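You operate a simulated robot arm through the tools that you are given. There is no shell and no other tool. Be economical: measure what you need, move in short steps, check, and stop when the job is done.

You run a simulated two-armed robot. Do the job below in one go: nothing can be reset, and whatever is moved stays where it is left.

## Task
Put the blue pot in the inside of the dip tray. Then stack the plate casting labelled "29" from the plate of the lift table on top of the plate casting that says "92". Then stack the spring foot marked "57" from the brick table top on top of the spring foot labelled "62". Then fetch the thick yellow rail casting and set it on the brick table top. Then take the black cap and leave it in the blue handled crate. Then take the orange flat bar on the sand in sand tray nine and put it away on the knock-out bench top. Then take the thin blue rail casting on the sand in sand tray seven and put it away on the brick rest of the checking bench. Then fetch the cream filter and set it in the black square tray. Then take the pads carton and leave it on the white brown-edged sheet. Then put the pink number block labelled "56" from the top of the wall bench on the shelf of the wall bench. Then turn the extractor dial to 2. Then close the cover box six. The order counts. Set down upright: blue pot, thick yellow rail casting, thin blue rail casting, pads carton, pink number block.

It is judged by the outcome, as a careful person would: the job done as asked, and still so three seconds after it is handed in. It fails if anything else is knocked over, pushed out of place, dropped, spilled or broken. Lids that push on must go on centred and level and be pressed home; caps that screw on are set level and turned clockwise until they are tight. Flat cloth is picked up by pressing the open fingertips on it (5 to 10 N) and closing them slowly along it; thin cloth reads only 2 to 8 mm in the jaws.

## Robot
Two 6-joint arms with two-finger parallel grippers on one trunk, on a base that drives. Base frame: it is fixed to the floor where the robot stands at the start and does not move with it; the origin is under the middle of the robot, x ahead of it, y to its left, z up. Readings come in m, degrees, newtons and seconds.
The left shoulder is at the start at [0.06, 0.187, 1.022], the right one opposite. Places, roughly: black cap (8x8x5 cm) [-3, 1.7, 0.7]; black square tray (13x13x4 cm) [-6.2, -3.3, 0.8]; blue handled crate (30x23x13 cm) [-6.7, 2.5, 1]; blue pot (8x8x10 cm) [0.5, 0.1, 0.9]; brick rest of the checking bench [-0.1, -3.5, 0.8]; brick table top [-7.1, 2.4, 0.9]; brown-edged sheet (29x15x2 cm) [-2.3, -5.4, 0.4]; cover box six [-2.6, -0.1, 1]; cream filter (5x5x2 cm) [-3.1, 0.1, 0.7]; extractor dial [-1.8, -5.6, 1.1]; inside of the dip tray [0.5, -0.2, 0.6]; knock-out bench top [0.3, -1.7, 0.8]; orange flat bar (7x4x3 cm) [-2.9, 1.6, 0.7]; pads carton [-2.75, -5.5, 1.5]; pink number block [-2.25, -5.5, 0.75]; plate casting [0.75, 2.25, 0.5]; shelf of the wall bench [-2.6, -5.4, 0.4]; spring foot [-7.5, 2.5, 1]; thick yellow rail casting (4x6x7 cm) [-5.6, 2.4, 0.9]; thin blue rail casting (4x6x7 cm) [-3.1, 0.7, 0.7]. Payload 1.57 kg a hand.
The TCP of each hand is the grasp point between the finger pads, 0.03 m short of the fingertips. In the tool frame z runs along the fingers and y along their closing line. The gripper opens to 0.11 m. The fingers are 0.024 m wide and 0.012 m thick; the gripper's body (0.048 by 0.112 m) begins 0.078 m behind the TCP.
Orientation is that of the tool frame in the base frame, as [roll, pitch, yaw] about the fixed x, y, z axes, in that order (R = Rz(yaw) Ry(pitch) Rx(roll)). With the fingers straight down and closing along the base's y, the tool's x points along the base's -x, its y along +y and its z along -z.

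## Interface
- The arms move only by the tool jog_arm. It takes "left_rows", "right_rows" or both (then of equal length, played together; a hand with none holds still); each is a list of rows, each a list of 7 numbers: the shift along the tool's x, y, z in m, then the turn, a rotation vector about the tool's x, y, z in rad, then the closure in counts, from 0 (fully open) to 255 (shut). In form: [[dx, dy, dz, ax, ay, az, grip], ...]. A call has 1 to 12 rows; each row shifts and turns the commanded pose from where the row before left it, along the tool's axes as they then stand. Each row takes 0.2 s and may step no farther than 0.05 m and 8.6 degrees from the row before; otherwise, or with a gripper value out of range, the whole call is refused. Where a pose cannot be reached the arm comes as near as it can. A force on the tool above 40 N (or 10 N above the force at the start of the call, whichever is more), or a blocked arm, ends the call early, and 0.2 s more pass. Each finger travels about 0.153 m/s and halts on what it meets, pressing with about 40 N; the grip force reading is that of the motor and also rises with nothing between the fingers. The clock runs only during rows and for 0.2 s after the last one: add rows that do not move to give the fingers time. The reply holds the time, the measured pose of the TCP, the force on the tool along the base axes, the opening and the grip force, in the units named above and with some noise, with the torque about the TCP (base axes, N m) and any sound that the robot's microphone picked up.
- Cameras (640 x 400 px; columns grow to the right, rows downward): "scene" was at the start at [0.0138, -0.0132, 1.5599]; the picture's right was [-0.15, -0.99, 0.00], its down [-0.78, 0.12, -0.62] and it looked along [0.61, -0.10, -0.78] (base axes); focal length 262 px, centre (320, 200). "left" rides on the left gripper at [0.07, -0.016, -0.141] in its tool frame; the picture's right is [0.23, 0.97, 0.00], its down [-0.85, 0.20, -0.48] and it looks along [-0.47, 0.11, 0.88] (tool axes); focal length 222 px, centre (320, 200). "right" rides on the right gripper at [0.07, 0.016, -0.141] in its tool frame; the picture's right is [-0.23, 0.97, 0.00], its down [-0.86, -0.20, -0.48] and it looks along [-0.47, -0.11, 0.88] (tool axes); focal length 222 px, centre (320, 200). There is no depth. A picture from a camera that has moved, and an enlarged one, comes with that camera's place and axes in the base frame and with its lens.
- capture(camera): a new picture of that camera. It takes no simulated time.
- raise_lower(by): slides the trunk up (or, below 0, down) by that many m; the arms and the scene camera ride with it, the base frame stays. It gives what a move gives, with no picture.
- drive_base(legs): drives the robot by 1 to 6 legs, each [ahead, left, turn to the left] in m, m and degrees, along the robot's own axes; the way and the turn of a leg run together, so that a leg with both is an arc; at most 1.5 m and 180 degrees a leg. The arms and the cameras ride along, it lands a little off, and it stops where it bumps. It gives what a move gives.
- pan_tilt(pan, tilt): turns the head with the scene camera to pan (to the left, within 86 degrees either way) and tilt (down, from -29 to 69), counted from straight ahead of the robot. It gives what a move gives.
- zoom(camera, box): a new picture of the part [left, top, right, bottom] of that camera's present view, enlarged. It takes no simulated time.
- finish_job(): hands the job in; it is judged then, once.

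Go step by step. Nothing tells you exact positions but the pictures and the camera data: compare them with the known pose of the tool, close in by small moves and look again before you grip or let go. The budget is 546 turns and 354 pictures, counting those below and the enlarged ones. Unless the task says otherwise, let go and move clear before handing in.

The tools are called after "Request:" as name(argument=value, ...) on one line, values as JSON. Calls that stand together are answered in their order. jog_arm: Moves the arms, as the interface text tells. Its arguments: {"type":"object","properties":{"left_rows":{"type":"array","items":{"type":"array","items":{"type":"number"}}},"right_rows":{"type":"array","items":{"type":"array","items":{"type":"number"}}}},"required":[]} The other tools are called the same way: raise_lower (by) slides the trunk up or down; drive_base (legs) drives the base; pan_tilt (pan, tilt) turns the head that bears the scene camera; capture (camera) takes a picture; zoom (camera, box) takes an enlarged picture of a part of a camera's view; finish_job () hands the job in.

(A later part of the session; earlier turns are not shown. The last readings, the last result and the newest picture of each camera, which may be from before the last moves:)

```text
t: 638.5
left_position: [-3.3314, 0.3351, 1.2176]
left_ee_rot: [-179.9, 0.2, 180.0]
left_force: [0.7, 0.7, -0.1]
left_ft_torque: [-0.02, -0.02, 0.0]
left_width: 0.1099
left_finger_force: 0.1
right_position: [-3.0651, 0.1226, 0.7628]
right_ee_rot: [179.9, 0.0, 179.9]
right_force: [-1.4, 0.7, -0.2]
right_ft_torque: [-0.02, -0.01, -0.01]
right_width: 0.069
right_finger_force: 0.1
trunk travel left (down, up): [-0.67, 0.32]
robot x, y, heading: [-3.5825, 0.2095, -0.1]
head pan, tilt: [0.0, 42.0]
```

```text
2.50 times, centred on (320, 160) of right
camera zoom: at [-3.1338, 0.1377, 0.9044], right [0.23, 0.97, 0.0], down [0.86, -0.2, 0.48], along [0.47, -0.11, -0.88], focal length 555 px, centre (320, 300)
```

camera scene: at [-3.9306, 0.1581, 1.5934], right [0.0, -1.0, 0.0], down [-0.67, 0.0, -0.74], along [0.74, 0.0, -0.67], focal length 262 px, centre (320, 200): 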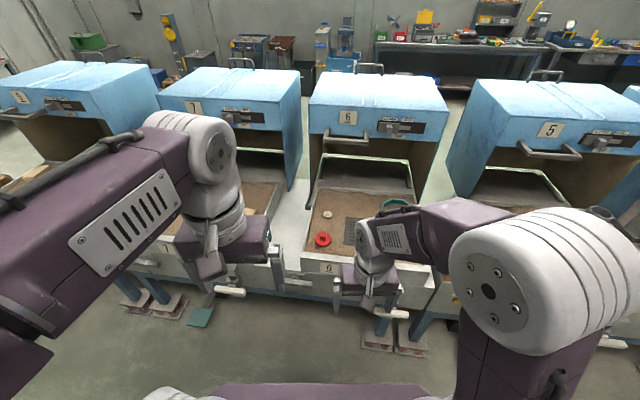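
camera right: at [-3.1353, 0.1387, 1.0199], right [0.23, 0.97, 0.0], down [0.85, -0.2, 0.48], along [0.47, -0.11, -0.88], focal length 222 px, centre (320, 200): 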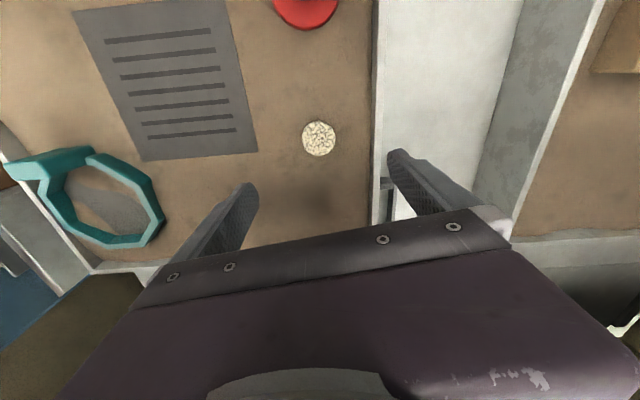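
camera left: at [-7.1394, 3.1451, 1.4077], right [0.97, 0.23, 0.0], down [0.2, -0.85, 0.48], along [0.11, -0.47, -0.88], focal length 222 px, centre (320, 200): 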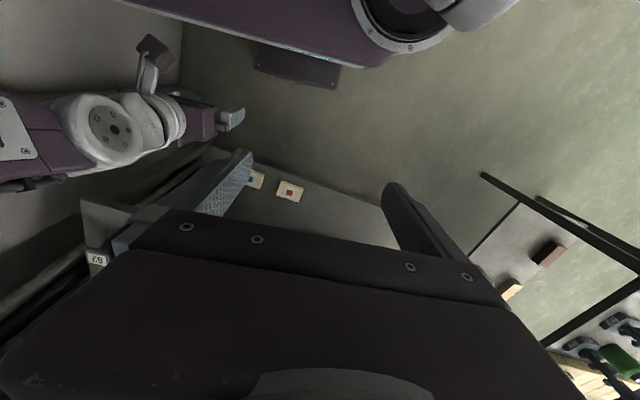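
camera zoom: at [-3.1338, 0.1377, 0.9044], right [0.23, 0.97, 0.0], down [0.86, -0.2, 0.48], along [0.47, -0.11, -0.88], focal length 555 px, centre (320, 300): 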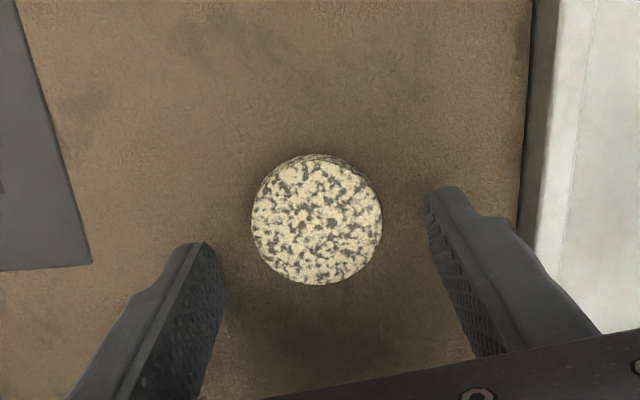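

Request:
jog_arm(right_rows=[[0, -0.002, 0.012, 0, 0, 0, 95], [0, 0, 0.008, 0, 0, 0, 95], [0, 0, 0, 0, 0, 0, 95]])

Request:
jog_arm(right_rows=[[0, 0, 0.004, 0, 0, 0, 95], [0, 0, 0, 0, 0, 0, 95]])

Request:
zoom(camera="right", box=[220, 80, 420, 240])

```text
t: 639.3
left_position: [-3.3335, 0.3351, 1.2172]
left_ee_rot: [-179.9, 0.4, 179.9]
left_force: [-0.5, 0.1, -0.4]
left_ft_torque: [-0.05, -0.03, 0.0]
left_width: 0.11
left_finger_force: 0.1
right_position: [-3.0649, 0.122, 0.7449]
right_ee_rot: [179.9, 0.2, -179.9]
right_force: [1.3, -0.8, 14.5]
right_ft_torque: [-0.58, 0.1, 0.15]
right_width: 0.0694
right_finger_force: 0.1
trunk travel left (down, up): [-0.67, 0.32]
robot x, y, heading: [-3.5841, 0.203, 0.5]
head pan, tilt: [0.0, 42.0]
```

```text
t: 639.8
left_position: [-3.3356, 0.3347, 1.2179]
left_ee_rot: [-179.9, 0.6, 179.8]
left_force: [0.9, 1.0, 0.3]
left_ft_torque: [0.0, -0.03, -0.01]
left_width: 0.1096
left_finger_force: 0.1
right_position: [-3.0647, 0.1207, 0.7457]
right_ee_rot: [179.9, 0.6, -180.0]
right_force: [-11.4, -0.6, 28.4]
right_ft_torque: [-1.03, 0.66, -0.31]
right_width: 0.069
right_finger_force: 0.1
trunk travel left (down, up): [-0.67, 0.32]
robot x, y, heading: [-3.582, 0.2122, 0.3]
head pan, tilt: [0.0, 42.0]
stopped in row 2 (right hand): the force on the tool passed its limit (the readings are from after the stop); the commanded pose is now the measured one
```

```text
2.50 times, centred on (320, 160) of right
camera zoom: at [-3.1348, 0.1362, 0.8852], right [0.23, 0.97, 0.0], down [0.85, -0.2, 0.49], along [0.48, -0.11, -0.87], focal length 555 px, centre (320, 300)
```

zoom: 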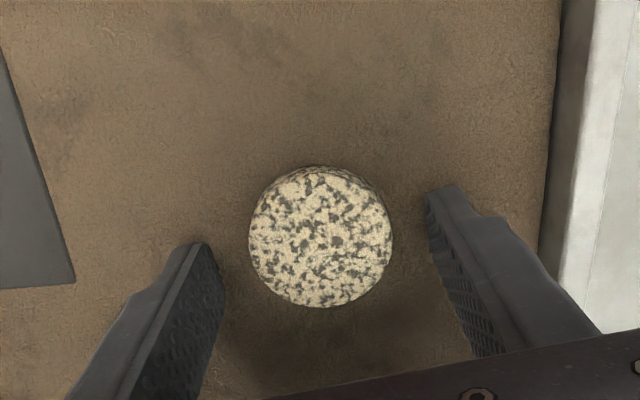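

Request:
jog_arm(right_rows=[[0, 0, -0.003, 0, 0, 0, 95], [0, 0, 0, 0, 0, 0, 120], [0, 0, 0, 0, 0, 0, 150], [0, 0, 0, 0, 0, 0, 165], [0, 0, 0, 0, 0, 0, 165]])

Request:
zoom(camera="right", box=[220, 80, 420, 240])

```text
t: 641.0
left_position: [-3.3312, 0.334, 1.2176]
left_ee_rot: [-179.9, 0.3, 179.9]
left_force: [0.1, -0.1, -0.9]
left_ft_torque: [-0.02, 0.04, -0.01]
left_width: 0.1101
left_finger_force: 0.0
right_position: [-3.0621, 0.1207, 0.7451]
right_ee_rot: [179.9, 0.6, 180.0]
right_force: [1.8, -2.2, 6.1]
right_ft_torque: [-0.24, 0.0, 0.07]
right_width: 0.0412
right_finger_force: 39.3
trunk travel left (down, up): [-0.67, 0.32]
robot x, y, heading: [-3.5814, 0.2107, 0.3]
head pan, tilt: [0.0, 42.0]
```

```text
2.50 times, centred on (320, 160) of right
camera zoom: at [-3.1317, 0.1356, 0.8853], right [0.23, 0.97, 0.01], down [0.85, -0.2, 0.49], along [0.48, -0.11, -0.87], focal length 555 px, centre (320, 300)
```

zoom: 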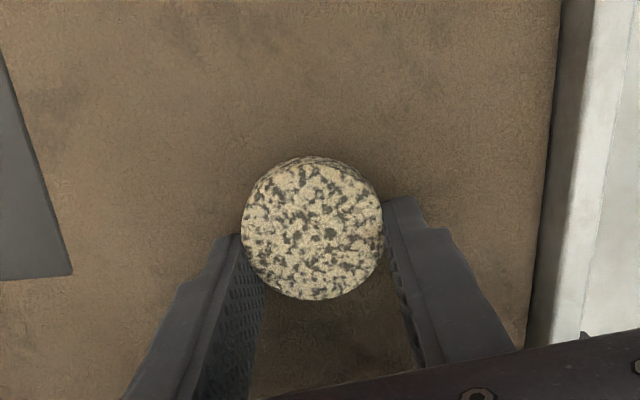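

Request:
jog_arm(right_rows=[[0, 0, 0, 0, 0, 0, 120], [0, 0, 0, 0, 0, 0, 95], [0.009, 0, -0.001, 0, 0.01, 0, 95], [0, 0, 0, 0, 0, 0, 120], [0, 0, 0, 0, 0, 0, 150], [0, 0, 0, 0, 0, 0, 165], [0, 0, 0, 0, 0, 0, 165]])

Request:
zoom(camera="right", box=[220, 80, 420, 240])

```text
t: 642.6
left_position: [-3.3315, 0.3345, 1.2172]
left_ee_rot: [-180.0, 0.3, 179.9]
left_force: [0.5, -0.1, 1.2]
left_ft_torque: [0.04, 0.0, -0.05]
left_width: 0.11
left_finger_force: 0.0
right_position: [-3.0709, 0.1207, 0.746]
right_ee_rot: [179.9, 0.0, 179.9]
right_force: [0.7, -0.4, 0.5]
right_ft_torque: [0.01, -0.02, 0.04]
right_width: 0.0416
right_finger_force: 40.1
trunk travel left (down, up): [-0.67, 0.32]
robot x, y, heading: [-3.5822, 0.2126, 0.1]
head pan, tilt: [0.0, 42.0]
```

```text
2.50 times, centred on (320, 160) of right
camera zoom: at [-3.1399, 0.1359, 0.8868], right [0.23, 0.97, 0.0], down [0.86, -0.2, 0.48], along [0.46, -0.11, -0.88], focal length 555 px, centre (320, 300)
```

zoom: 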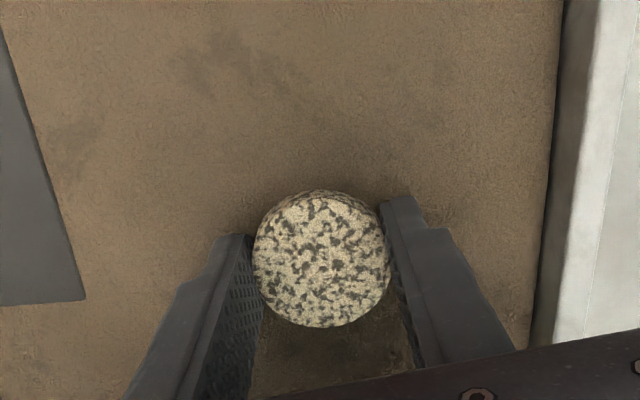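

Request:
jog_arm(right_rows=[[0, 0, -0.03, 0, 0, 0, 165], [0, 0, -0.05, 0, 0, 0, 165], [0, 0, -0.05, 0, 0, 0, 165], [0, 0, -0.05, 0, 0, 0, 165], [0, 0, -0.05, 0, 0, 0, 165], [0.05, 0, 0, 0, 0, 0, 165], [0.05, 0, 0, 0, 0, 0, 165], [0.05, 0, 0, 0, 0, 0, 165], [0.03, 0, 0, 0, 0, 0, 165]])

Request:
zoom(camera="right", box=[220, 80, 420, 240])

Request:
drive_base(legs=[[-0.7, 0, 0], [0, 0, -120]])

Request:
pan_tilt(pan=0, tilt=20)

Request:
capture(camera="scene")

```text
t: 644.6
left_position: [-3.3332, 0.3353, 1.2177]
left_ee_rot: [180.0, 0.4, 179.9]
left_force: [0.1, -0.7, 0.7]
left_ft_torque: [0.0, 0.01, -0.03]
left_width: 0.1102
left_finger_force: 0.0
right_position: [-3.2524, 0.1204, 0.9759]
right_ee_rot: [179.9, 0.0, 179.8]
right_force: [-0.3, 0.1, -0.2]
right_ft_torque: [-0.01, 0.02, -0.02]
right_width: 0.0413
right_finger_force: 40.0
trunk travel left (down, up): [-0.67, 0.32]
robot x, y, heading: [-3.5849, 0.2103, 0.4]
head pan, tilt: [0.0, 42.0]
```

```text
2.50 times, centred on (320, 160) of right
camera zoom: at [-3.3209, 0.1359, 1.1173], right [0.23, 0.97, 0.0], down [0.85, -0.2, 0.48], along [0.47, -0.11, -0.88], focal length 555 px, centre (320, 300)
```

zoom: 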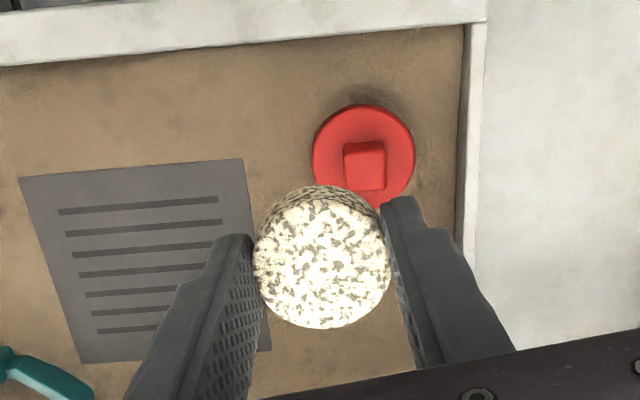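

```text
t: 653.5
left_position: [-4.2951, -0.0706, 1.2173]
left_ee_rot: [-179.9, 0.3, 59.7]
left_force: [0.0, -0.4, 0.9]
left_ft_torque: [-0.02, 0.02, 0.02]
left_width: 0.1101
left_finger_force: 0.1
right_position: [-4.5222, -0.0332, 0.9747]
right_ee_rot: [179.9, -0.1, 59.6]
right_force: [0.2, 0.2, -0.6]
right_ft_torque: [-0.05, 0.04, 0.02]
right_width: 0.0413
right_finger_force: 40.3
trunk travel left (down, up): [-0.67, 0.32]
robot x, y, heading: [-4.2791, 0.2055, -120.1]
head pan, tilt: [0.0, 42.0]
```

```text
t: 654.3
left_position: [-4.2963, -0.0714, 1.2173]
left_ee_rot: [-179.9, 0.3, 59.7]
left_force: [0.8, 0.0, -0.3]
left_ft_torque: [0.02, 0.04, 0.03]
left_width: 0.1099
left_finger_force: 0.1
right_position: [-4.5219, -0.0332, 0.9773]
right_ee_rot: [179.9, -0.1, 59.8]
right_force: [0.5, -0.5, 0.7]
right_ft_torque: [-0.01, 0.01, -0.02]
right_width: 0.0413
right_finger_force: 39.7
trunk travel left (down, up): [-0.67, 0.32]
robot x, y, heading: [-4.282, 0.2044, -120.2]
head pan, tilt: [0.0, 20.0]
```

```text
151 pictures are left
camera scene: at [-4.2967, 0.1782, 1.6277], right [-0.86, 0.5, 0.0], down [0.17, 0.3, -0.94], along [-0.47, -0.81, -0.34], focal length 262 px, centre (320, 200)
```

scene: 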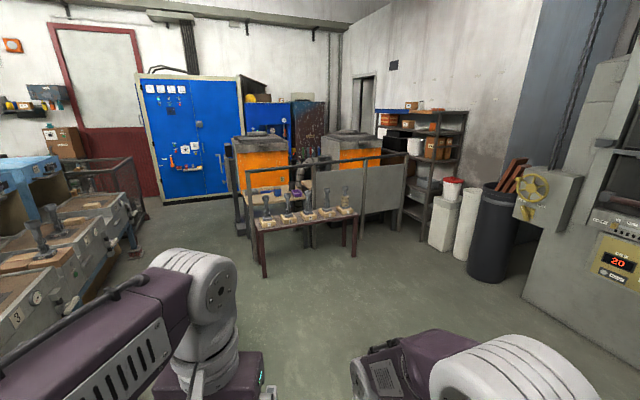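

Request:
zoom(camera="scene", box=[220, 100, 480, 280])

```text
2.22 times, centred on (350, 190) of scene
camera zoom: at [-4.2967, 0.1782, 1.6277], right [-0.86, 0.5, 0.0], down [0.17, 0.3, -0.94], along [-0.47, -0.81, -0.34], focal length 582 px, centre (253, 222)
```

zoom: 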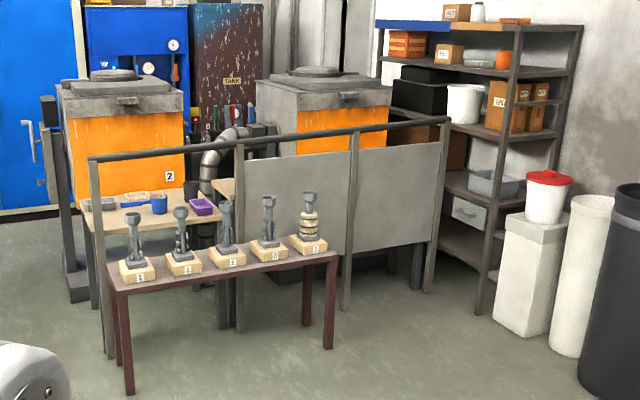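

Request:
drive_base(legs=[[0, 0, 30], [1.3, 0, 0], [1.2, 0, 0]])

Request:
pan_tilt(pan=-50, tilt=25)

Request:
capture(camera="scene")

```text
t: 668.0
left_position: [-4.1866, -2.5456, 1.2171]
left_ee_rot: [-179.9, 0.2, 88.3]
left_force: [-0.7, 0.1, -0.1]
left_ft_torque: [0.01, 0.0, 0.0]
left_width: 0.11
left_finger_force: 0.1
right_position: [-4.4037, -2.6203, 0.9764]
right_ee_rot: [179.9, -0.1, 88.5]
right_force: [0.1, 0.4, 0.2]
right_ft_torque: [-0.01, -0.03, -0.01]
right_width: 0.0413
right_finger_force: 40.0
trunk travel left (down, up): [-0.67, 0.32]
robot x, y, heading: [-4.3075, -2.2883, -91.6]
head pan, tilt: [0.0, 20.0]
```

```text
t: 669.2
left_position: [-4.1868, -2.5466, 1.217]
left_ee_rot: [-179.8, 0.3, 88.4]
left_force: [0.6, -0.7, 0.2]
left_ft_torque: [-0.02, -0.02, -0.02]
left_width: 0.1102
left_finger_force: 0.1
right_position: [-4.4039, -2.6214, 0.9765]
right_ee_rot: [179.9, -0.1, 88.4]
right_force: [0.5, -0.3, -0.6]
right_ft_torque: [-0.03, 0.02, 0.01]
right_width: 0.0416
right_finger_force: 40.3
trunk travel left (down, up): [-0.67, 0.32]
robot x, y, heading: [-4.3084, -2.2927, -91.5]
head pan, tilt: [-50.0, 25.0]
```

```text
149 pictures are left
camera scene: at [-4.3786, -2.2919, 1.6197], right [-0.62, 0.78, 0.0], down [0.33, 0.26, -0.91], along [-0.71, -0.57, -0.42], focal length 262 px, centre (320, 200)
```

scene: 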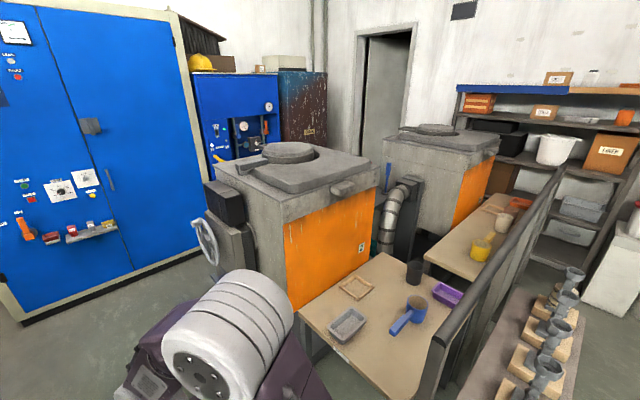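

Request:
zoom(camera="scene", box=[320, 120, 520, 270])

Request:
zoom(camera="scene", box=[180, 60, 380, 200])

```text
2.67 times, centred on (420, 195) of scene
camera zoom: at [-4.3786, -2.2919, 1.6197], right [-0.62, 0.78, 0.0], down [0.33, 0.26, -0.91], along [-0.71, -0.57, -0.42], focal length 698 px, centre (53, 213)
```

zoom: 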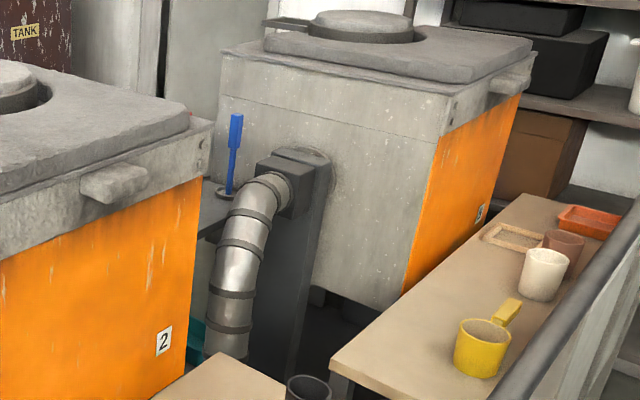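

```text
2.86 times, centred on (280, 130) of scene
camera zoom: at [-4.3786, -2.2919, 1.6197], right [-0.62, 0.78, 0.0], down [0.33, 0.26, -0.91], along [-0.71, -0.57, -0.42], focal length 748 px, centre (434, 400)
```

zoom: 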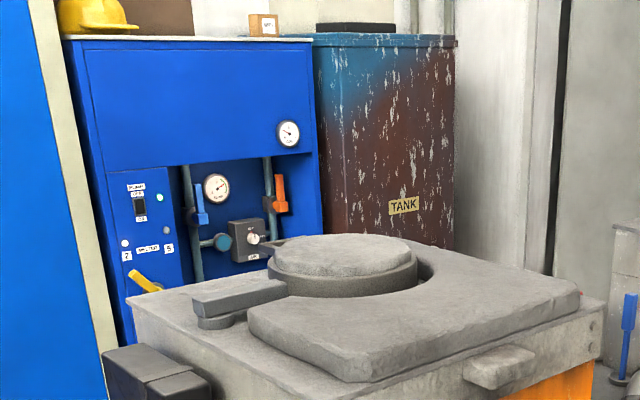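

Request:
raise_lower(by=0.3)

Request:
pan_tilt(pan=-60, tilt=35)

Request:
capture(camera="scene")

```text
t: 672.2
left_position: [-4.1865, -2.5469, 1.5169]
left_ee_rot: [-179.9, 0.3, 88.4]
left_force: [-0.2, 0.1, 0.2]
left_ft_torque: [0.0, -0.01, -0.02]
left_width: 0.1099
left_finger_force: 0.1
right_position: [-4.4045, -2.6212, 1.2758]
right_ee_rot: [179.9, -0.1, 88.6]
right_force: [0.0, -0.9, 0.7]
right_ft_torque: [0.01, 0.0, 0.01]
right_width: 0.0414
right_finger_force: 39.9
trunk travel left (down, up): [-0.97, 0.02]
robot x, y, heading: [-4.304, -2.2938, -91.6]
head pan, tilt: [-50.0, 25.0]
```

```text
t: 672.9
left_position: [-4.1875, -2.5464, 1.5177]
left_ee_rot: [-179.9, 0.3, 88.5]
left_force: [0.0, -0.4, 0.2]
left_ft_torque: [-0.01, 0.03, -0.02]
left_width: 0.1099
left_finger_force: 0.0
right_position: [-4.4041, -2.6211, 1.276]
right_ee_rot: [179.9, -0.1, 88.5]
right_force: [0.0, -0.2, 0.6]
right_ft_torque: [-0.01, 0.0, -0.01]
right_width: 0.0413
right_finger_force: 39.8
trunk travel left (down, up): [-0.97, 0.02]
robot x, y, heading: [-4.3063, -2.2961, -91.5]
head pan, tilt: [-60.0, 35.0]
```

```text
146 pictures are left
camera scene: at [-4.3839, -2.2763, 1.9039], right [-0.48, 0.88, 0.0], down [0.5, 0.27, -0.82], along [-0.72, -0.39, -0.57], focal length 262 px, centre (320, 200)
```

scene: 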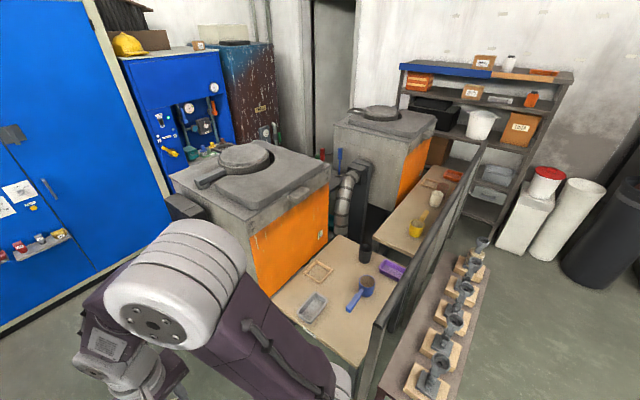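

Request:
zoom(camera="scene", box=[260, 80, 480, 260])

Request:
zoom(camera="scene", box=[120, 40, 300, 180])

```text
2.22 times, centred on (370, 170) of scene
camera zoom: at [-4.3839, -2.2763, 1.9039], right [-0.48, 0.88, 0.0], down [0.5, 0.27, -0.82], along [-0.72, -0.39, -0.57], focal length 582 px, centre (209, 267)
```

zoom: 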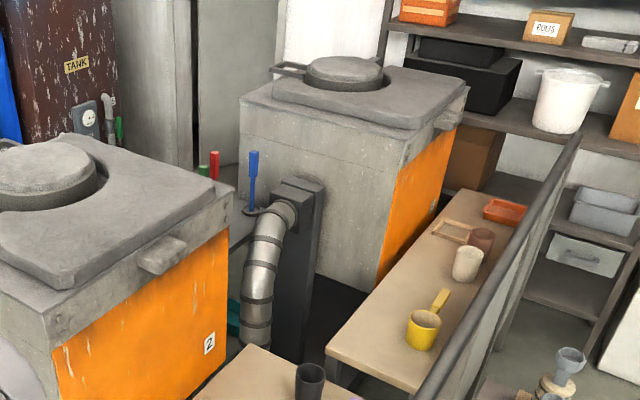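

```text
2.86 times, centred on (210, 110) of scene
camera zoom: at [-4.3839, -2.2763, 1.9039], right [-0.48, 0.88, 0.0], down [0.5, 0.27, -0.82], along [-0.72, -0.39, -0.57], focal length 748 px, centre (634, 457)
```

zoom: 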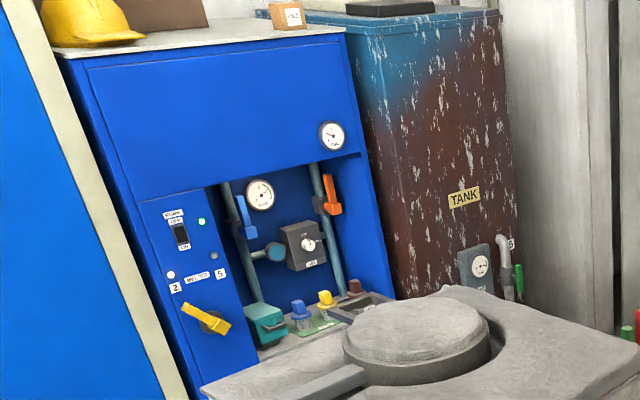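

Request:
drive_base(legs=[[0.8, 0.05, 1.5], [0.8, 0, 0]])

Request:
pan_tilt(pan=-80, tilt=30)

Request:
capture(camera="scene")

```text
t: 681.0
left_position: [-4.1723, -4.1369, 1.5161]
left_ee_rot: [-179.9, 0.5, 87.9]
left_force: [-0.8, 0.3, 0.1]
left_ft_torque: [-0.04, -0.01, 0.0]
left_width: 0.1102
left_finger_force: 0.1
right_position: [-4.3887, -4.2096, 1.2767]
right_ee_rot: [179.9, 0.0, 88.0]
right_force: [-0.9, 0.1, -0.4]
right_ft_torque: [-0.04, -0.01, -0.04]
right_width: 0.0414
right_finger_force: 40.0
trunk travel left (down, up): [-0.97, 0.02]
robot x, y, heading: [-4.2914, -3.8826, -92.1]
head pan, tilt: [-60.0, 35.0]
```

```text
t: 681.9
left_position: [-4.1713, -4.1391, 1.5167]
left_ee_rot: [-179.9, 0.4, 87.8]
left_force: [0.0, -0.3, -1.1]
left_ft_torque: [0.02, 0.01, -0.01]
left_width: 0.11
left_finger_force: 0.1
right_position: [-4.3896, -4.2124, 1.2779]
right_ee_rot: [179.9, -0.1, 87.9]
right_force: [0.3, -0.7, -0.5]
right_ft_torque: [0.0, -0.03, -0.01]
right_width: 0.0414
right_finger_force: 40.2
trunk travel left (down, up): [-0.97, 0.02]
robot x, y, heading: [-4.2926, -3.8832, -92.2]
head pan, tilt: [-80.0, 30.0]
```

```text
143 pictures are left
camera scene: at [-4.3779, -3.8383, 1.9117], right [-0.14, 0.99, 0.0], down [0.5, 0.07, -0.87], along [-0.86, -0.12, -0.5], focal length 262 px, centre (320, 200)
```

scene: 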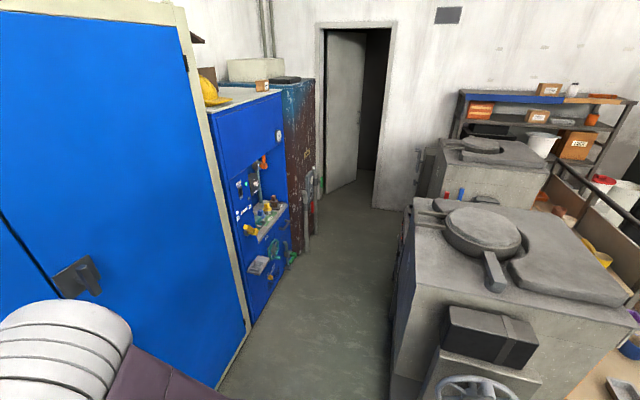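

Request:
drive_base(legs=[[0, 0, -88], [0.9, -0.05, 0]])

Request:
pan_tilt(pan=-30, tilt=35)

Request:
capture(camera="scene")

```text
t: 690.3
left_position: [-5.4358, -4.0005, 1.5173]
left_ee_rot: [-179.9, 0.5, 2.0]
left_force: [1.2, 0.1, 0.8]
left_ft_torque: [0.0, 0.01, -0.01]
left_width: 0.11
left_finger_force: 0.0
right_position: [-5.5238, -3.7907, 1.2756]
right_ee_rot: [179.9, 0.0, 2.2]
right_force: [0.2, 0.0, 0.3]
right_ft_torque: [0.06, -0.02, 0.04]
right_width: 0.0412
right_finger_force: 39.9
trunk travel left (down, up): [-0.97, 0.02]
robot x, y, heading: [-5.1887, -3.8659, -177.7]
head pan, tilt: [-80.0, 30.0]
```

```text
t: 691.5
left_position: [-5.4357, -4.0001, 1.5171]
left_ee_rot: [-180.0, 0.4, 2.0]
left_force: [0.3, 0.3, 0.1]
left_ft_torque: [0.03, -0.01, -0.01]
left_width: 0.11
left_finger_force: 0.2
right_position: [-5.5238, -3.7903, 1.2746]
right_ee_rot: [179.8, -0.1, 2.0]
right_force: [0.1, -0.1, -0.8]
right_ft_torque: [-0.01, -0.02, 0.0]
right_width: 0.0414
right_finger_force: 40.5
trunk travel left (down, up): [-0.97, 0.02]
robot x, y, heading: [-5.1916, -3.8644, -178.1]
head pan, tilt: [-30.0, 35.0]
```

```text
142 pictures are left
camera scene: at [-5.2093, -3.823, 1.9039], right [0.47, 0.88, 0.0], down [0.51, -0.27, -0.82], along [-0.72, 0.38, -0.57], focal length 262 px, centre (320, 200)
```

scene: 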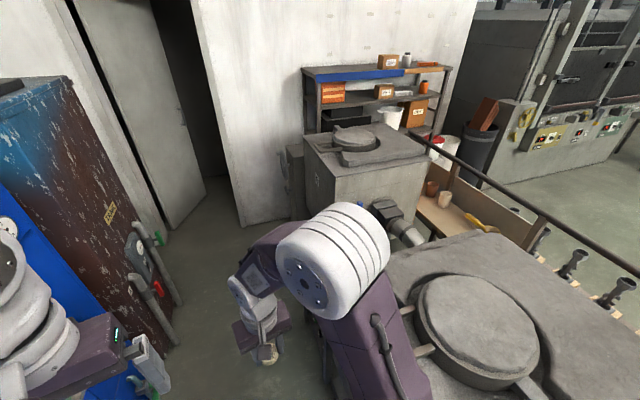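

Request:
drive_base(legs=[[0, 0.1, -2], [0.6, 0, 0]])

Request:
pan_tilt(pan=-70, tilt=40)

Request:
capture(camera="scene")

```text
t: 695.6
left_position: [-6.0276, -4.1027, 1.5184]
left_ee_rot: [-179.9, 0.4, 0.7]
left_force: [-1.1, -1.0, 0.0]
left_ft_torque: [-0.04, 0.04, 0.0]
left_width: 0.1099
left_finger_force: 0.0
right_position: [-6.11, -3.8877, 1.2771]
right_ee_rot: [179.8, 0.0, 0.7]
right_force: [0.2, -0.5, 0.0]
right_ft_torque: [0.01, 0.03, 0.0]
right_width: 0.0412
right_finger_force: 39.7
trunk travel left (down, up): [-0.97, 0.02]
robot x, y, heading: [-5.7775, -3.9684, -179.3]
head pan, tilt: [-30.0, 35.0]
```

```text
t: 696.7
left_position: [-6.0296, -4.1012, 1.5176]
left_ee_rot: [-179.8, 0.3, 0.7]
left_force: [0.5, 0.5, 0.3]
left_ft_torque: [-0.01, 0.02, 0.04]
left_width: 0.1099
left_finger_force: 0.1
right_position: [-6.1129, -3.8876, 1.2752]
right_ee_rot: [179.9, -0.2, 0.7]
right_force: [-0.3, 0.0, -0.8]
right_ft_torque: [0.03, 0.0, 0.0]
right_width: 0.041
right_finger_force: 40.2
trunk travel left (down, up): [-0.97, 0.02]
robot x, y, heading: [-5.7773, -3.9702, -179.1]
head pan, tilt: [-70.0, 40.0]
```

```text
141 pictures are left
camera scene: at [-5.7523, -3.8931, 1.8964], right [0.93, 0.36, 0.0], down [0.23, -0.6, -0.77], along [-0.27, 0.72, -0.64], focal length 262 px, centre (320, 200)
```

scene: 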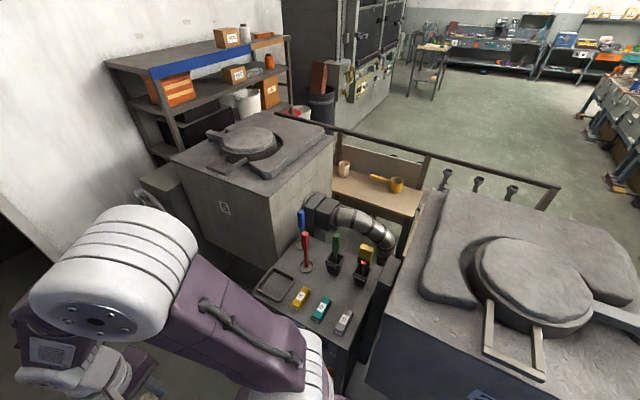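

Request:
drive_base(legs=[[0.5, 0, -0.9], [0, 0, -90]])

Request:
pan_tilt(pan=0, tilt=50)

Request:
capture(camera="scene")

Request:
capture(camera="right")

```text
t: 703.5
left_position: [-6.3981, -3.7187, 1.5181]
left_ee_rot: [-180.0, 0.3, -91.9]
left_force: [0.0, -0.1, -0.6]
left_ft_torque: [0.0, -0.01, -0.02]
left_width: 0.11
left_finger_force: 0.1
right_position: [-6.1818, -3.6467, 1.2763]
right_ee_rot: [179.9, -0.1, -91.9]
right_force: [0.1, -0.3, -1.3]
right_ft_torque: [0.01, -0.03, 0.04]
right_width: 0.0412
right_finger_force: 40.0
trunk travel left (down, up): [-0.97, 0.02]
robot x, y, heading: [-6.2786, -3.9741, 88.3]
head pan, tilt: [-70.0, 40.0]
```

```text
t: 704.9
left_position: [-6.3979, -3.7197, 1.5178]
left_ee_rot: [-180.0, 0.3, -91.9]
left_force: [-0.6, -0.6, -0.3]
left_ft_torque: [0.01, 0.0, -0.01]
left_width: 0.1099
left_finger_force: 0.1
right_position: [-6.1804, -3.6469, 1.2756]
right_ee_rot: [179.9, -0.1, -91.9]
right_force: [0.2, 0.3, -0.6]
right_ft_torque: [0.01, 0.0, 0.0]
right_width: 0.0412
right_finger_force: 39.6
trunk travel left (down, up): [-0.97, 0.02]
robot x, y, heading: [-6.2786, -3.972, 88.7]
head pan, tilt: [0.0, 50.0]
```

```text
140 pictures are left
camera scene: at [-6.28, -3.9585, 1.8822], right [1.0, -0.03, 0.0], down [-0.02, -0.77, -0.64], along [0.02, 0.64, -0.77], focal length 262 px, centre (320, 200)
```

scene: 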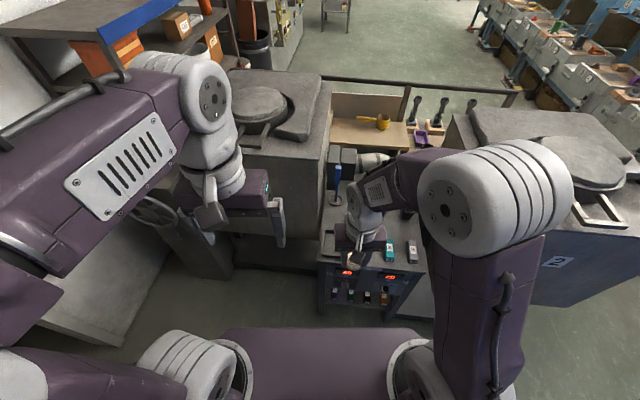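

```text
139 pictures are left
camera right: at [-6.1982, -3.7156, 1.417], right [-0.97, 0.26, 0.0], down [0.23, 0.85, 0.48], along [0.12, 0.46, -0.88], focal length 222 px, centre (320, 200)
```

right: 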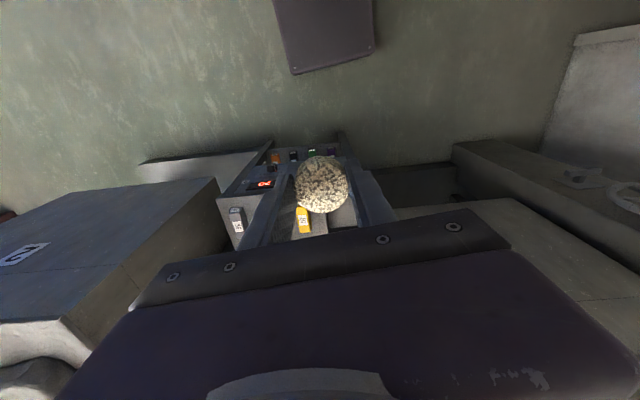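

Request:
drive_base(legs=[[0.18, 0, 1.5]])

Request:
capture(camera="right")

Request:
capture(camera="scene")

```text
t: 706.4
left_position: [-6.4005, -3.5465, 1.5177]
left_ee_rot: [-179.9, 0.7, -90.6]
left_force: [0.6, 0.6, 0.4]
left_ft_torque: [0.06, -0.01, 0.0]
left_width: 0.1102
left_finger_force: 0.0
right_position: [-6.185, -3.467, 1.277]
right_ee_rot: [180.0, 0.1, -90.4]
right_force: [-0.6, -0.9, 0.1]
right_ft_torque: [0.03, 0.01, -0.01]
right_width: 0.0414
right_finger_force: 39.7
trunk travel left (down, up): [-0.97, 0.02]
robot x, y, heading: [-6.2747, -3.7889, 89.8]
head pan, tilt: [0.0, 50.0]
```

```text
138 pictures are left
camera right: at [-6.2008, -3.5371, 1.418], right [-0.97, 0.24, 0.0], down [0.21, 0.85, 0.48], along [0.11, 0.47, -0.88], focal length 222 px, centre (320, 200)
```

right: 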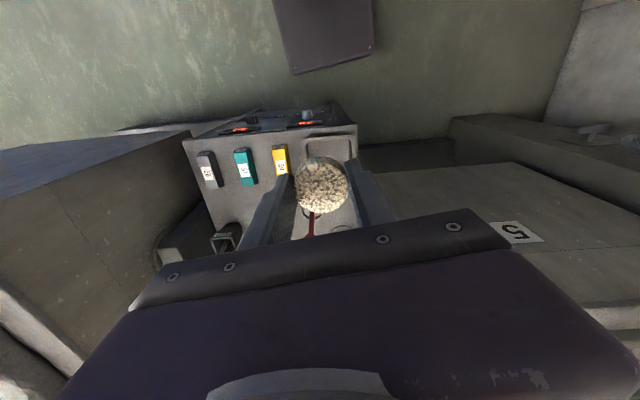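

```text
137 pictures are left
camera scene: at [-6.2769, -3.7835, 1.8822], right [1.0, -0.01, 0.0], down [-0.01, -0.76, -0.65], along [0.0, 0.65, -0.76], focal length 262 px, centre (320, 200)
```

scene: 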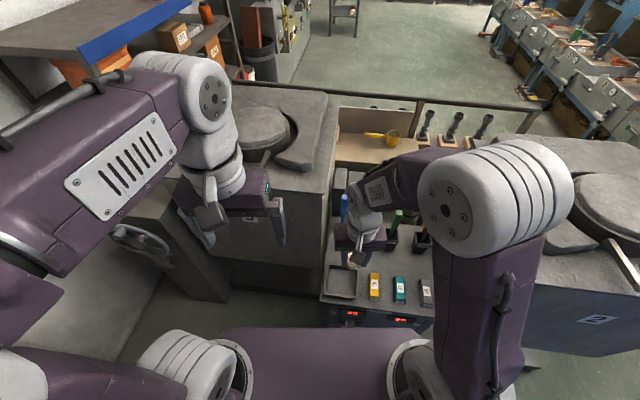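

Request:
jog_arm(right_rows=[[-0.045, 0.002, 0, 0, 0, 0, 165], [-0.045, 0.002, 0, 0, 0, 0, 165], [-0.045, 0.001, 0, 0, 0, 0, 165], [0, 0, 0.05, 0, 0, 0, 165], [0, 0, 0.05, 0, 0, 0, 165], [0, 0, 0.05, 0, 0, 0, 165], [0, 0, 0.05, 0, 0, 0, 165], [0, 0, 0, 0, 0, 0, 165]])

Request:
capture(camera="right")

Request:
capture(camera="scene")

```text
t: 708.2
left_position: [-6.3997, -3.5405, 1.5172]
left_ee_rot: [-179.9, 0.4, -90.6]
left_force: [1.1, 0.2, 0.7]
left_ft_torque: [-0.02, -0.02, -0.01]
left_width: 0.1102
left_finger_force: 0.1
right_position: [-6.1928, -3.3249, 1.0759]
right_ee_rot: [179.9, -0.1, -90.5]
right_force: [0.0, -0.1, -0.6]
right_ft_torque: [-0.03, -0.01, -0.02]
right_width: 0.0413
right_finger_force: 39.8
trunk travel left (down, up): [-0.97, 0.02]
robot x, y, heading: [-6.2771, -3.7923, 89.6]
head pan, tilt: [0.0, 50.0]
```

```text
136 pictures are left
camera right: at [-6.2074, -3.3941, 1.2167], right [-0.97, 0.24, 0.0], down [0.21, 0.85, 0.48], along [0.11, 0.46, -0.88], focal length 222 px, centre (320, 200)
```

right: 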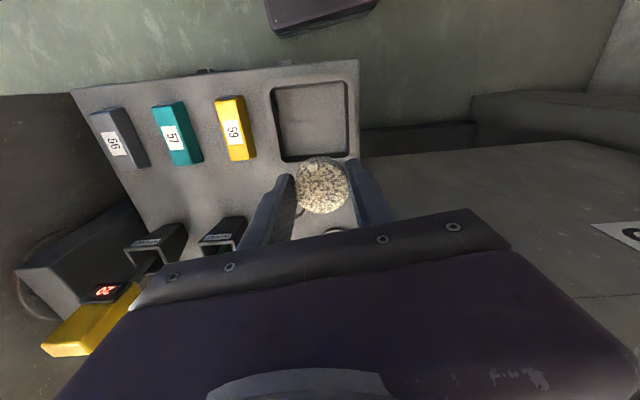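

```text
135 pictures are left
camera scene: at [-6.277, -3.7772, 1.8822], right [1.0, -0.01, 0.0], down [-0.01, -0.77, -0.64], along [0.0, 0.64, -0.77], focal length 262 px, centre (320, 200)
```

scene: 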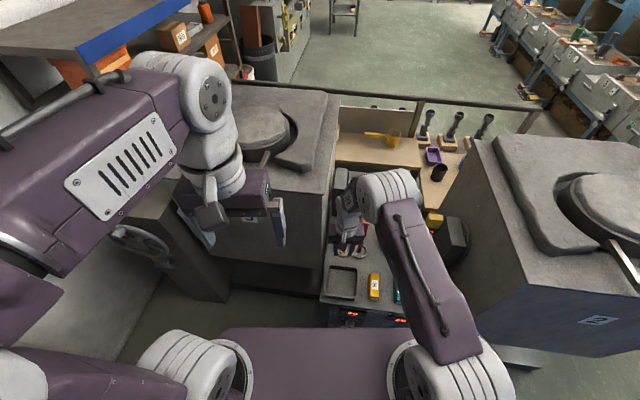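

Request:
zoom(camera="scene", box=[310, 200, 420, 320])

```text
3.33 times, centred on (365, 260) of scene
camera zoom: at [-6.277, -3.7772, 1.8822], right [1.0, -0.01, 0.0], down [-0.01, -0.77, -0.64], along [0.0, 0.64, -0.77], focal length 872 px, centre (170, 0)
```

zoom: 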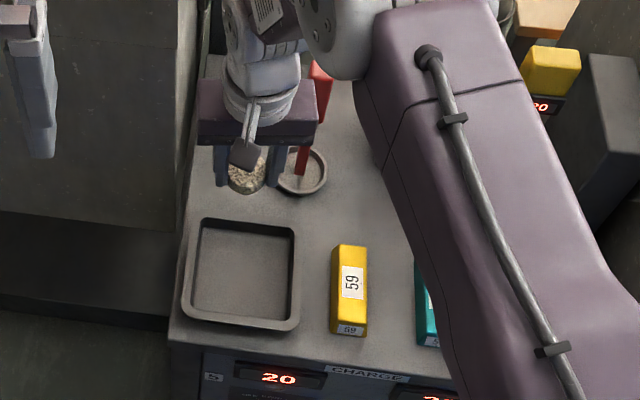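

Request:
jog_arm(right_rows=[[0.005, -0.007, 0.03, 0, 0, 0, 165], [0, 0, 0.05, 0, 0, 0, 165], [0, 0, 0.05, 0, 0, 0, 165], [0, 0, 0.05, 0, 0, 0, 165], [0, 0, 0.02, 0, 0, 0, 165], [0, 0, 0, 0, 0, 0, 165]])

Request:
capture(camera="right")

Request:
zoom(camera="scene", box=[310, 200, 420, 320])

```text
t: 709.6
left_position: [-6.4011, -3.5415, 1.5167]
left_ee_rot: [-179.8, 0.4, -90.6]
left_force: [-0.4, 0.3, 0.2]
left_ft_torque: [-0.01, 0.02, -0.01]
left_width: 0.11
left_finger_force: 0.1
right_position: [-6.1817, -3.3309, 0.8761]
right_ee_rot: [179.9, 0.0, -90.5]
right_force: [0.1, 0.3, 0.6]
right_ft_torque: [-0.01, 0.01, 0.0]
right_width: 0.0412
right_finger_force: 40.6
trunk travel left (down, up): [-0.97, 0.02]
robot x, y, heading: [-6.2735, -3.7922, 89.6]
head pan, tilt: [0.0, 50.0]
```

```text
133 pictures are left
camera right: at [-6.1985, -3.4011, 1.0179], right [-0.97, 0.24, 0.0], down [0.21, 0.85, 0.48], along [0.11, 0.46, -0.88], focal length 222 px, centre (320, 200)
```

right: 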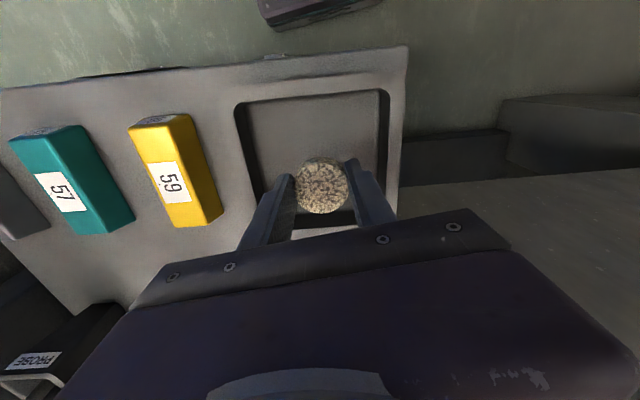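

```text
3.33 times, centred on (365, 260) of scene
camera zoom: at [-6.2774, -3.7773, 1.8822], right [1.0, -0.01, 0.0], down [-0.01, -0.77, -0.64], along [0.0, 0.64, -0.77], focal length 872 px, centre (170, 0)
```

zoom: 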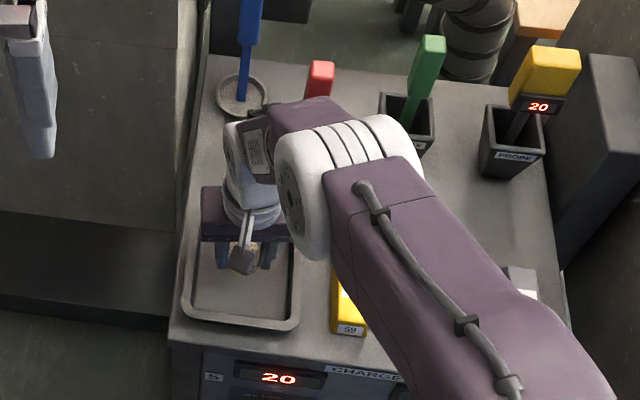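

Request:
jog_arm(right_rows=[[0, 0, 0.015, 0, 0, 0, 165], [0, 0, 0.015, 0, 0, 0, 165], [0, 0, 0.01, 0, 0, 0, 165], [0, 0, 0, 0, 0, 0, 165]])

Request:
jog_arm(right_rows=[[0, 0, 0.004, 0, 0, 0, 165], [0, 0, 0.003, 0, 0, 0, 165], [0, 0, 0, 0, 0, 0, 165]])

Request:
capture(camera="right")

```text
t: 710.6
left_position: [-6.4009, -3.5405, 1.5164]
left_ee_rot: [-180.0, 0.2, -90.7]
left_force: [0.3, 0.6, 0.0]
left_ft_torque: [0.01, -0.01, 0.01]
left_width: 0.11
left_finger_force: 0.1
right_position: [-6.1818, -3.3397, 0.8426]
right_ee_rot: [179.9, -0.1, -90.5]
right_force: [-0.2, 0.0, 0.5]
right_ft_torque: [0.01, 0.0, 0.0]
right_width: 0.0413
right_finger_force: 40.7
right hand out of reach, approached as far as the arm can: row 3
trunk travel left (down, up): [-0.97, 0.02]
robot x, y, heading: [-6.273, -3.7912, 89.5]
head pan, tilt: [0.0, 50.0]
```

```text
t: 711.4
left_position: [-6.4008, -3.5408, 1.5174]
left_ee_rot: [-179.9, 0.4, -90.6]
left_force: [0.7, -0.6, -0.5]
left_ft_torque: [0.01, -0.03, 0.0]
left_width: 0.1098
left_finger_force: 0.0
right_position: [-6.1821, -3.3425, 0.8391]
right_ee_rot: [179.9, -0.1, -90.5]
right_force: [0.9, 0.5, -0.9]
right_ft_torque: [0.02, -0.02, 0.02]
right_width: 0.0413
right_finger_force: 39.8
right hand out of reach, approached as far as the arm can: row 2
trunk travel left (down, up): [-0.97, 0.02]
robot x, y, heading: [-6.2746, -3.7968, 89.5]
head pan, tilt: [0.0, 50.0]
```

```text
131 pictures are left
camera right: at [-6.1966, -3.4109, 0.9805], right [-0.97, 0.24, 0.0], down [0.21, 0.85, 0.48], along [0.11, 0.46, -0.88], focal length 222 px, centre (320, 200)
```

right: 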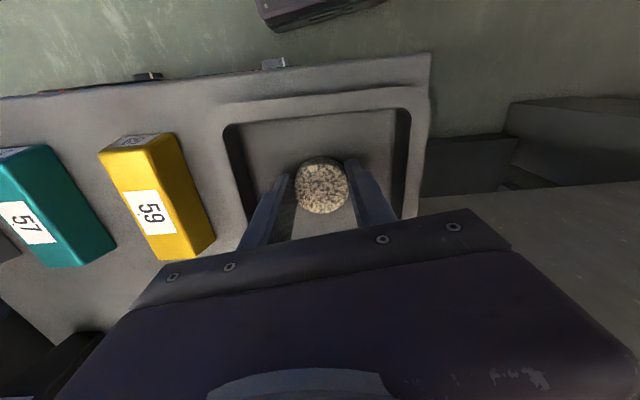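

Request:
jog_arm(right_rows=[[-0.005, 0, -0.04, 0, 0, 0, 165], [-0.005, 0, -0.04, 0, 0, 0, 165], [0, 0, 0, 0, 0, 0, 165]])

Request:
raise_lower(by=-0.08)

Request:
capture(camera="right")

```text
t: 712.2
left_position: [-6.3998, -3.5417, 1.517]
left_ee_rot: [-179.9, 0.4, -90.6]
left_force: [0.1, -0.2, 0.0]
left_ft_torque: [0.02, 0.01, 0.03]
left_width: 0.11
left_finger_force: 0.0
right_position: [-6.1794, -3.332, 0.9199]
right_ee_rot: [179.8, -0.1, -90.5]
right_force: [0.7, -0.7, -0.7]
right_ft_torque: [-0.01, 0.01, -0.01]
right_width: 0.0413
right_finger_force: 40.0
trunk travel left (down, up): [-0.97, 0.02]
robot x, y, heading: [-6.2716, -3.7915, 89.8]
head pan, tilt: [0.0, 50.0]
```

```text
t: 713.4
left_position: [-6.4, -3.5409, 1.438]
left_ee_rot: [-180.0, 0.3, -90.7]
left_force: [0.1, -0.6, -0.3]
left_ft_torque: [0.01, 0.01, -0.01]
left_width: 0.1099
left_finger_force: 0.1
right_position: [-6.1798, -3.3316, 0.8387]
right_ee_rot: [179.9, -0.1, -90.5]
right_force: [0.0, 0.6, 0.1]
right_ft_torque: [0.0, 0.0, 0.01]
right_width: 0.0412
right_finger_force: 40.0
trunk travel left (down, up): [-0.89, 0.1]
robot x, y, heading: [-6.2773, -3.7941, 89.6]
head pan, tilt: [0.0, 50.0]
```

```text
130 pictures are left
camera right: at [-6.1954, -3.4013, 0.9801], right [-0.97, 0.24, 0.0], down [0.21, 0.85, 0.48], along [0.11, 0.46, -0.88], focal length 222 px, centre (320, 200)
```

right: 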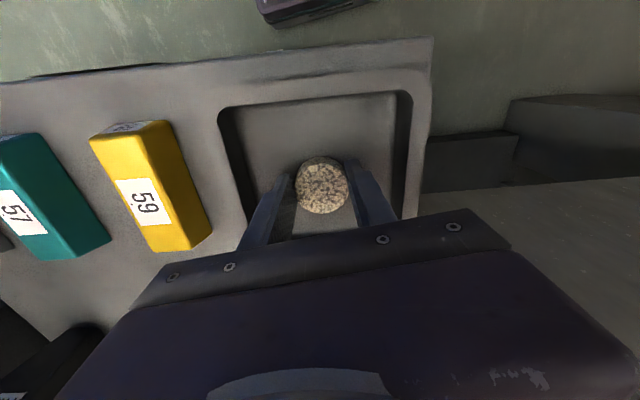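

Request:
jog_arm(right_rows=[[0, 0, 0.006, 0, 0, 0, 165], [0, 0, 0.006, 0, 0, 0, 165], [0, 0, 0, 0, 0, 0, 165]])

Request:
jog_arm(right_rows=[[0, 0, 0.005, 0, 0, 0, 165], [0, 0, 0, 0, 0, 0, 165]])

```text
t: 713.9
left_position: [-6.4015, -3.5473, 1.4398]
left_ee_rot: [-179.8, 0.6, -90.7]
left_force: [0.2, 0.1, -0.9]
left_ft_torque: [-0.05, 0.04, 0.01]
left_width: 0.1099
left_finger_force: 0.1
right_position: [-6.1793, -3.3307, 0.8362]
right_ee_rot: [179.9, 0.3, -90.5]
right_force: [2.7, -14.3, 40.1]
right_ft_torque: [-0.47, -0.33, -0.13]
right_width: 0.0414
right_finger_force: 39.9
trunk travel left (down, up): [-0.89, 0.1]
robot x, y, heading: [-6.2767, -3.7952, 89.7]
head pan, tilt: [0.0, 50.0]
stopped in row 2 (right hand): the force on the tool passed its limit (the readings are from after the stop); the commanded pose is now the measured one
```

```text
t: 714.2
left_position: [-6.401, -3.5467, 1.438]
left_ee_rot: [-179.9, 0.6, -90.7]
left_force: [0.1, 0.3, 0.0]
left_ft_torque: [-0.01, 0.01, 0.03]
left_width: 0.1099
left_finger_force: 0.0
right_position: [-6.1802, -3.3314, 0.8368]
right_ee_rot: [179.9, 0.2, -90.6]
right_force: [0.5, -12.6, 35.2]
right_ft_torque: [-0.38, -0.22, -0.14]
right_width: 0.0414
right_finger_force: 40.2
trunk travel left (down, up): [-0.89, 0.1]
robot x, y, heading: [-6.275, -3.7959, 89.6]
head pan, tilt: [0.0, 50.0]
stopped in row 1 (right hand): the force on the tool passed its limit (the readings are from after the stop); the commanded pose is now the measured one
```

Request:
jog_arm(right_rows=[[0, 0, -0.002, 0, 0, 0, 165], [0, 0, 0, 0, 0, 0, 165]])

Request:
jog_arm(right_rows=[[0, 0, 0, 0, 0, 0, 140], [0, 0, 0, 0, 0, 0, 115], [0, 0, 0, 0, 0, 0, 115], [0, 0, -0.03, 0, 0, 0, 115], [0, 0, -0.05, 0, 0, 0, 115], [0, 0, -0.05, 0, 0, 0, 115], [0, 0, -0.05, 0, 0, 0, 115], [0, 0, 0, 0, 0, 0, 115]])

Request:
capture(camera="right")

```text
t: 714.8
left_position: [-6.4026, -3.5449, 1.4375]
left_ee_rot: [-179.9, 0.6, -90.6]
left_force: [-0.3, 0.2, 0.0]
left_ft_torque: [-0.02, -0.03, -0.01]
left_width: 0.1099
left_finger_force: 0.0
right_position: [-6.1817, -3.3308, 0.8362]
right_ee_rot: [179.9, 0.4, -90.6]
right_force: [-1.3, -8.5, 22.6]
right_ft_torque: [-0.29, -0.15, -0.1]
right_width: 0.0414
right_finger_force: 39.7
trunk travel left (down, up): [-0.89, 0.1]
robot x, y, heading: [-6.2755, -3.7914, 89.2]
head pan, tilt: [0.0, 50.0]
```

```text
t: 716.6
left_position: [-6.401, -3.5411, 1.4369]
left_ee_rot: [-180.0, 0.4, -90.6]
left_force: [0.0, 0.2, -0.7]
left_ft_torque: [0.03, -0.02, 0.01]
left_width: 0.1102
left_finger_force: 0.1
right_position: [-6.1806, -3.3251, 1.0118]
right_ee_rot: [179.9, 0.1, -90.6]
right_force: [0.3, 0.3, -0.4]
right_ft_torque: [-0.02, -0.01, 0.01]
right_width: 0.0605
right_finger_force: 0.0
trunk travel left (down, up): [-0.89, 0.1]
robot x, y, heading: [-6.2741, -3.7869, 89.4]
head pan, tilt: [0.0, 50.0]
```

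```text
129 pictures are left
camera right: at [-6.1953, -3.3959, 1.1532], right [-0.97, 0.24, 0.0], down [0.21, 0.85, 0.48], along [0.11, 0.47, -0.88], focal length 222 px, centre (320, 200)
```

right: 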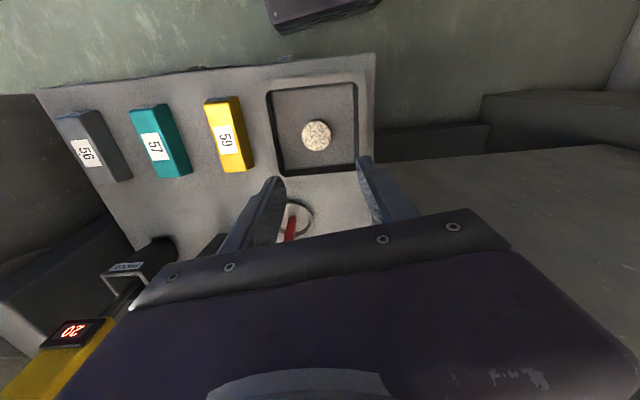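

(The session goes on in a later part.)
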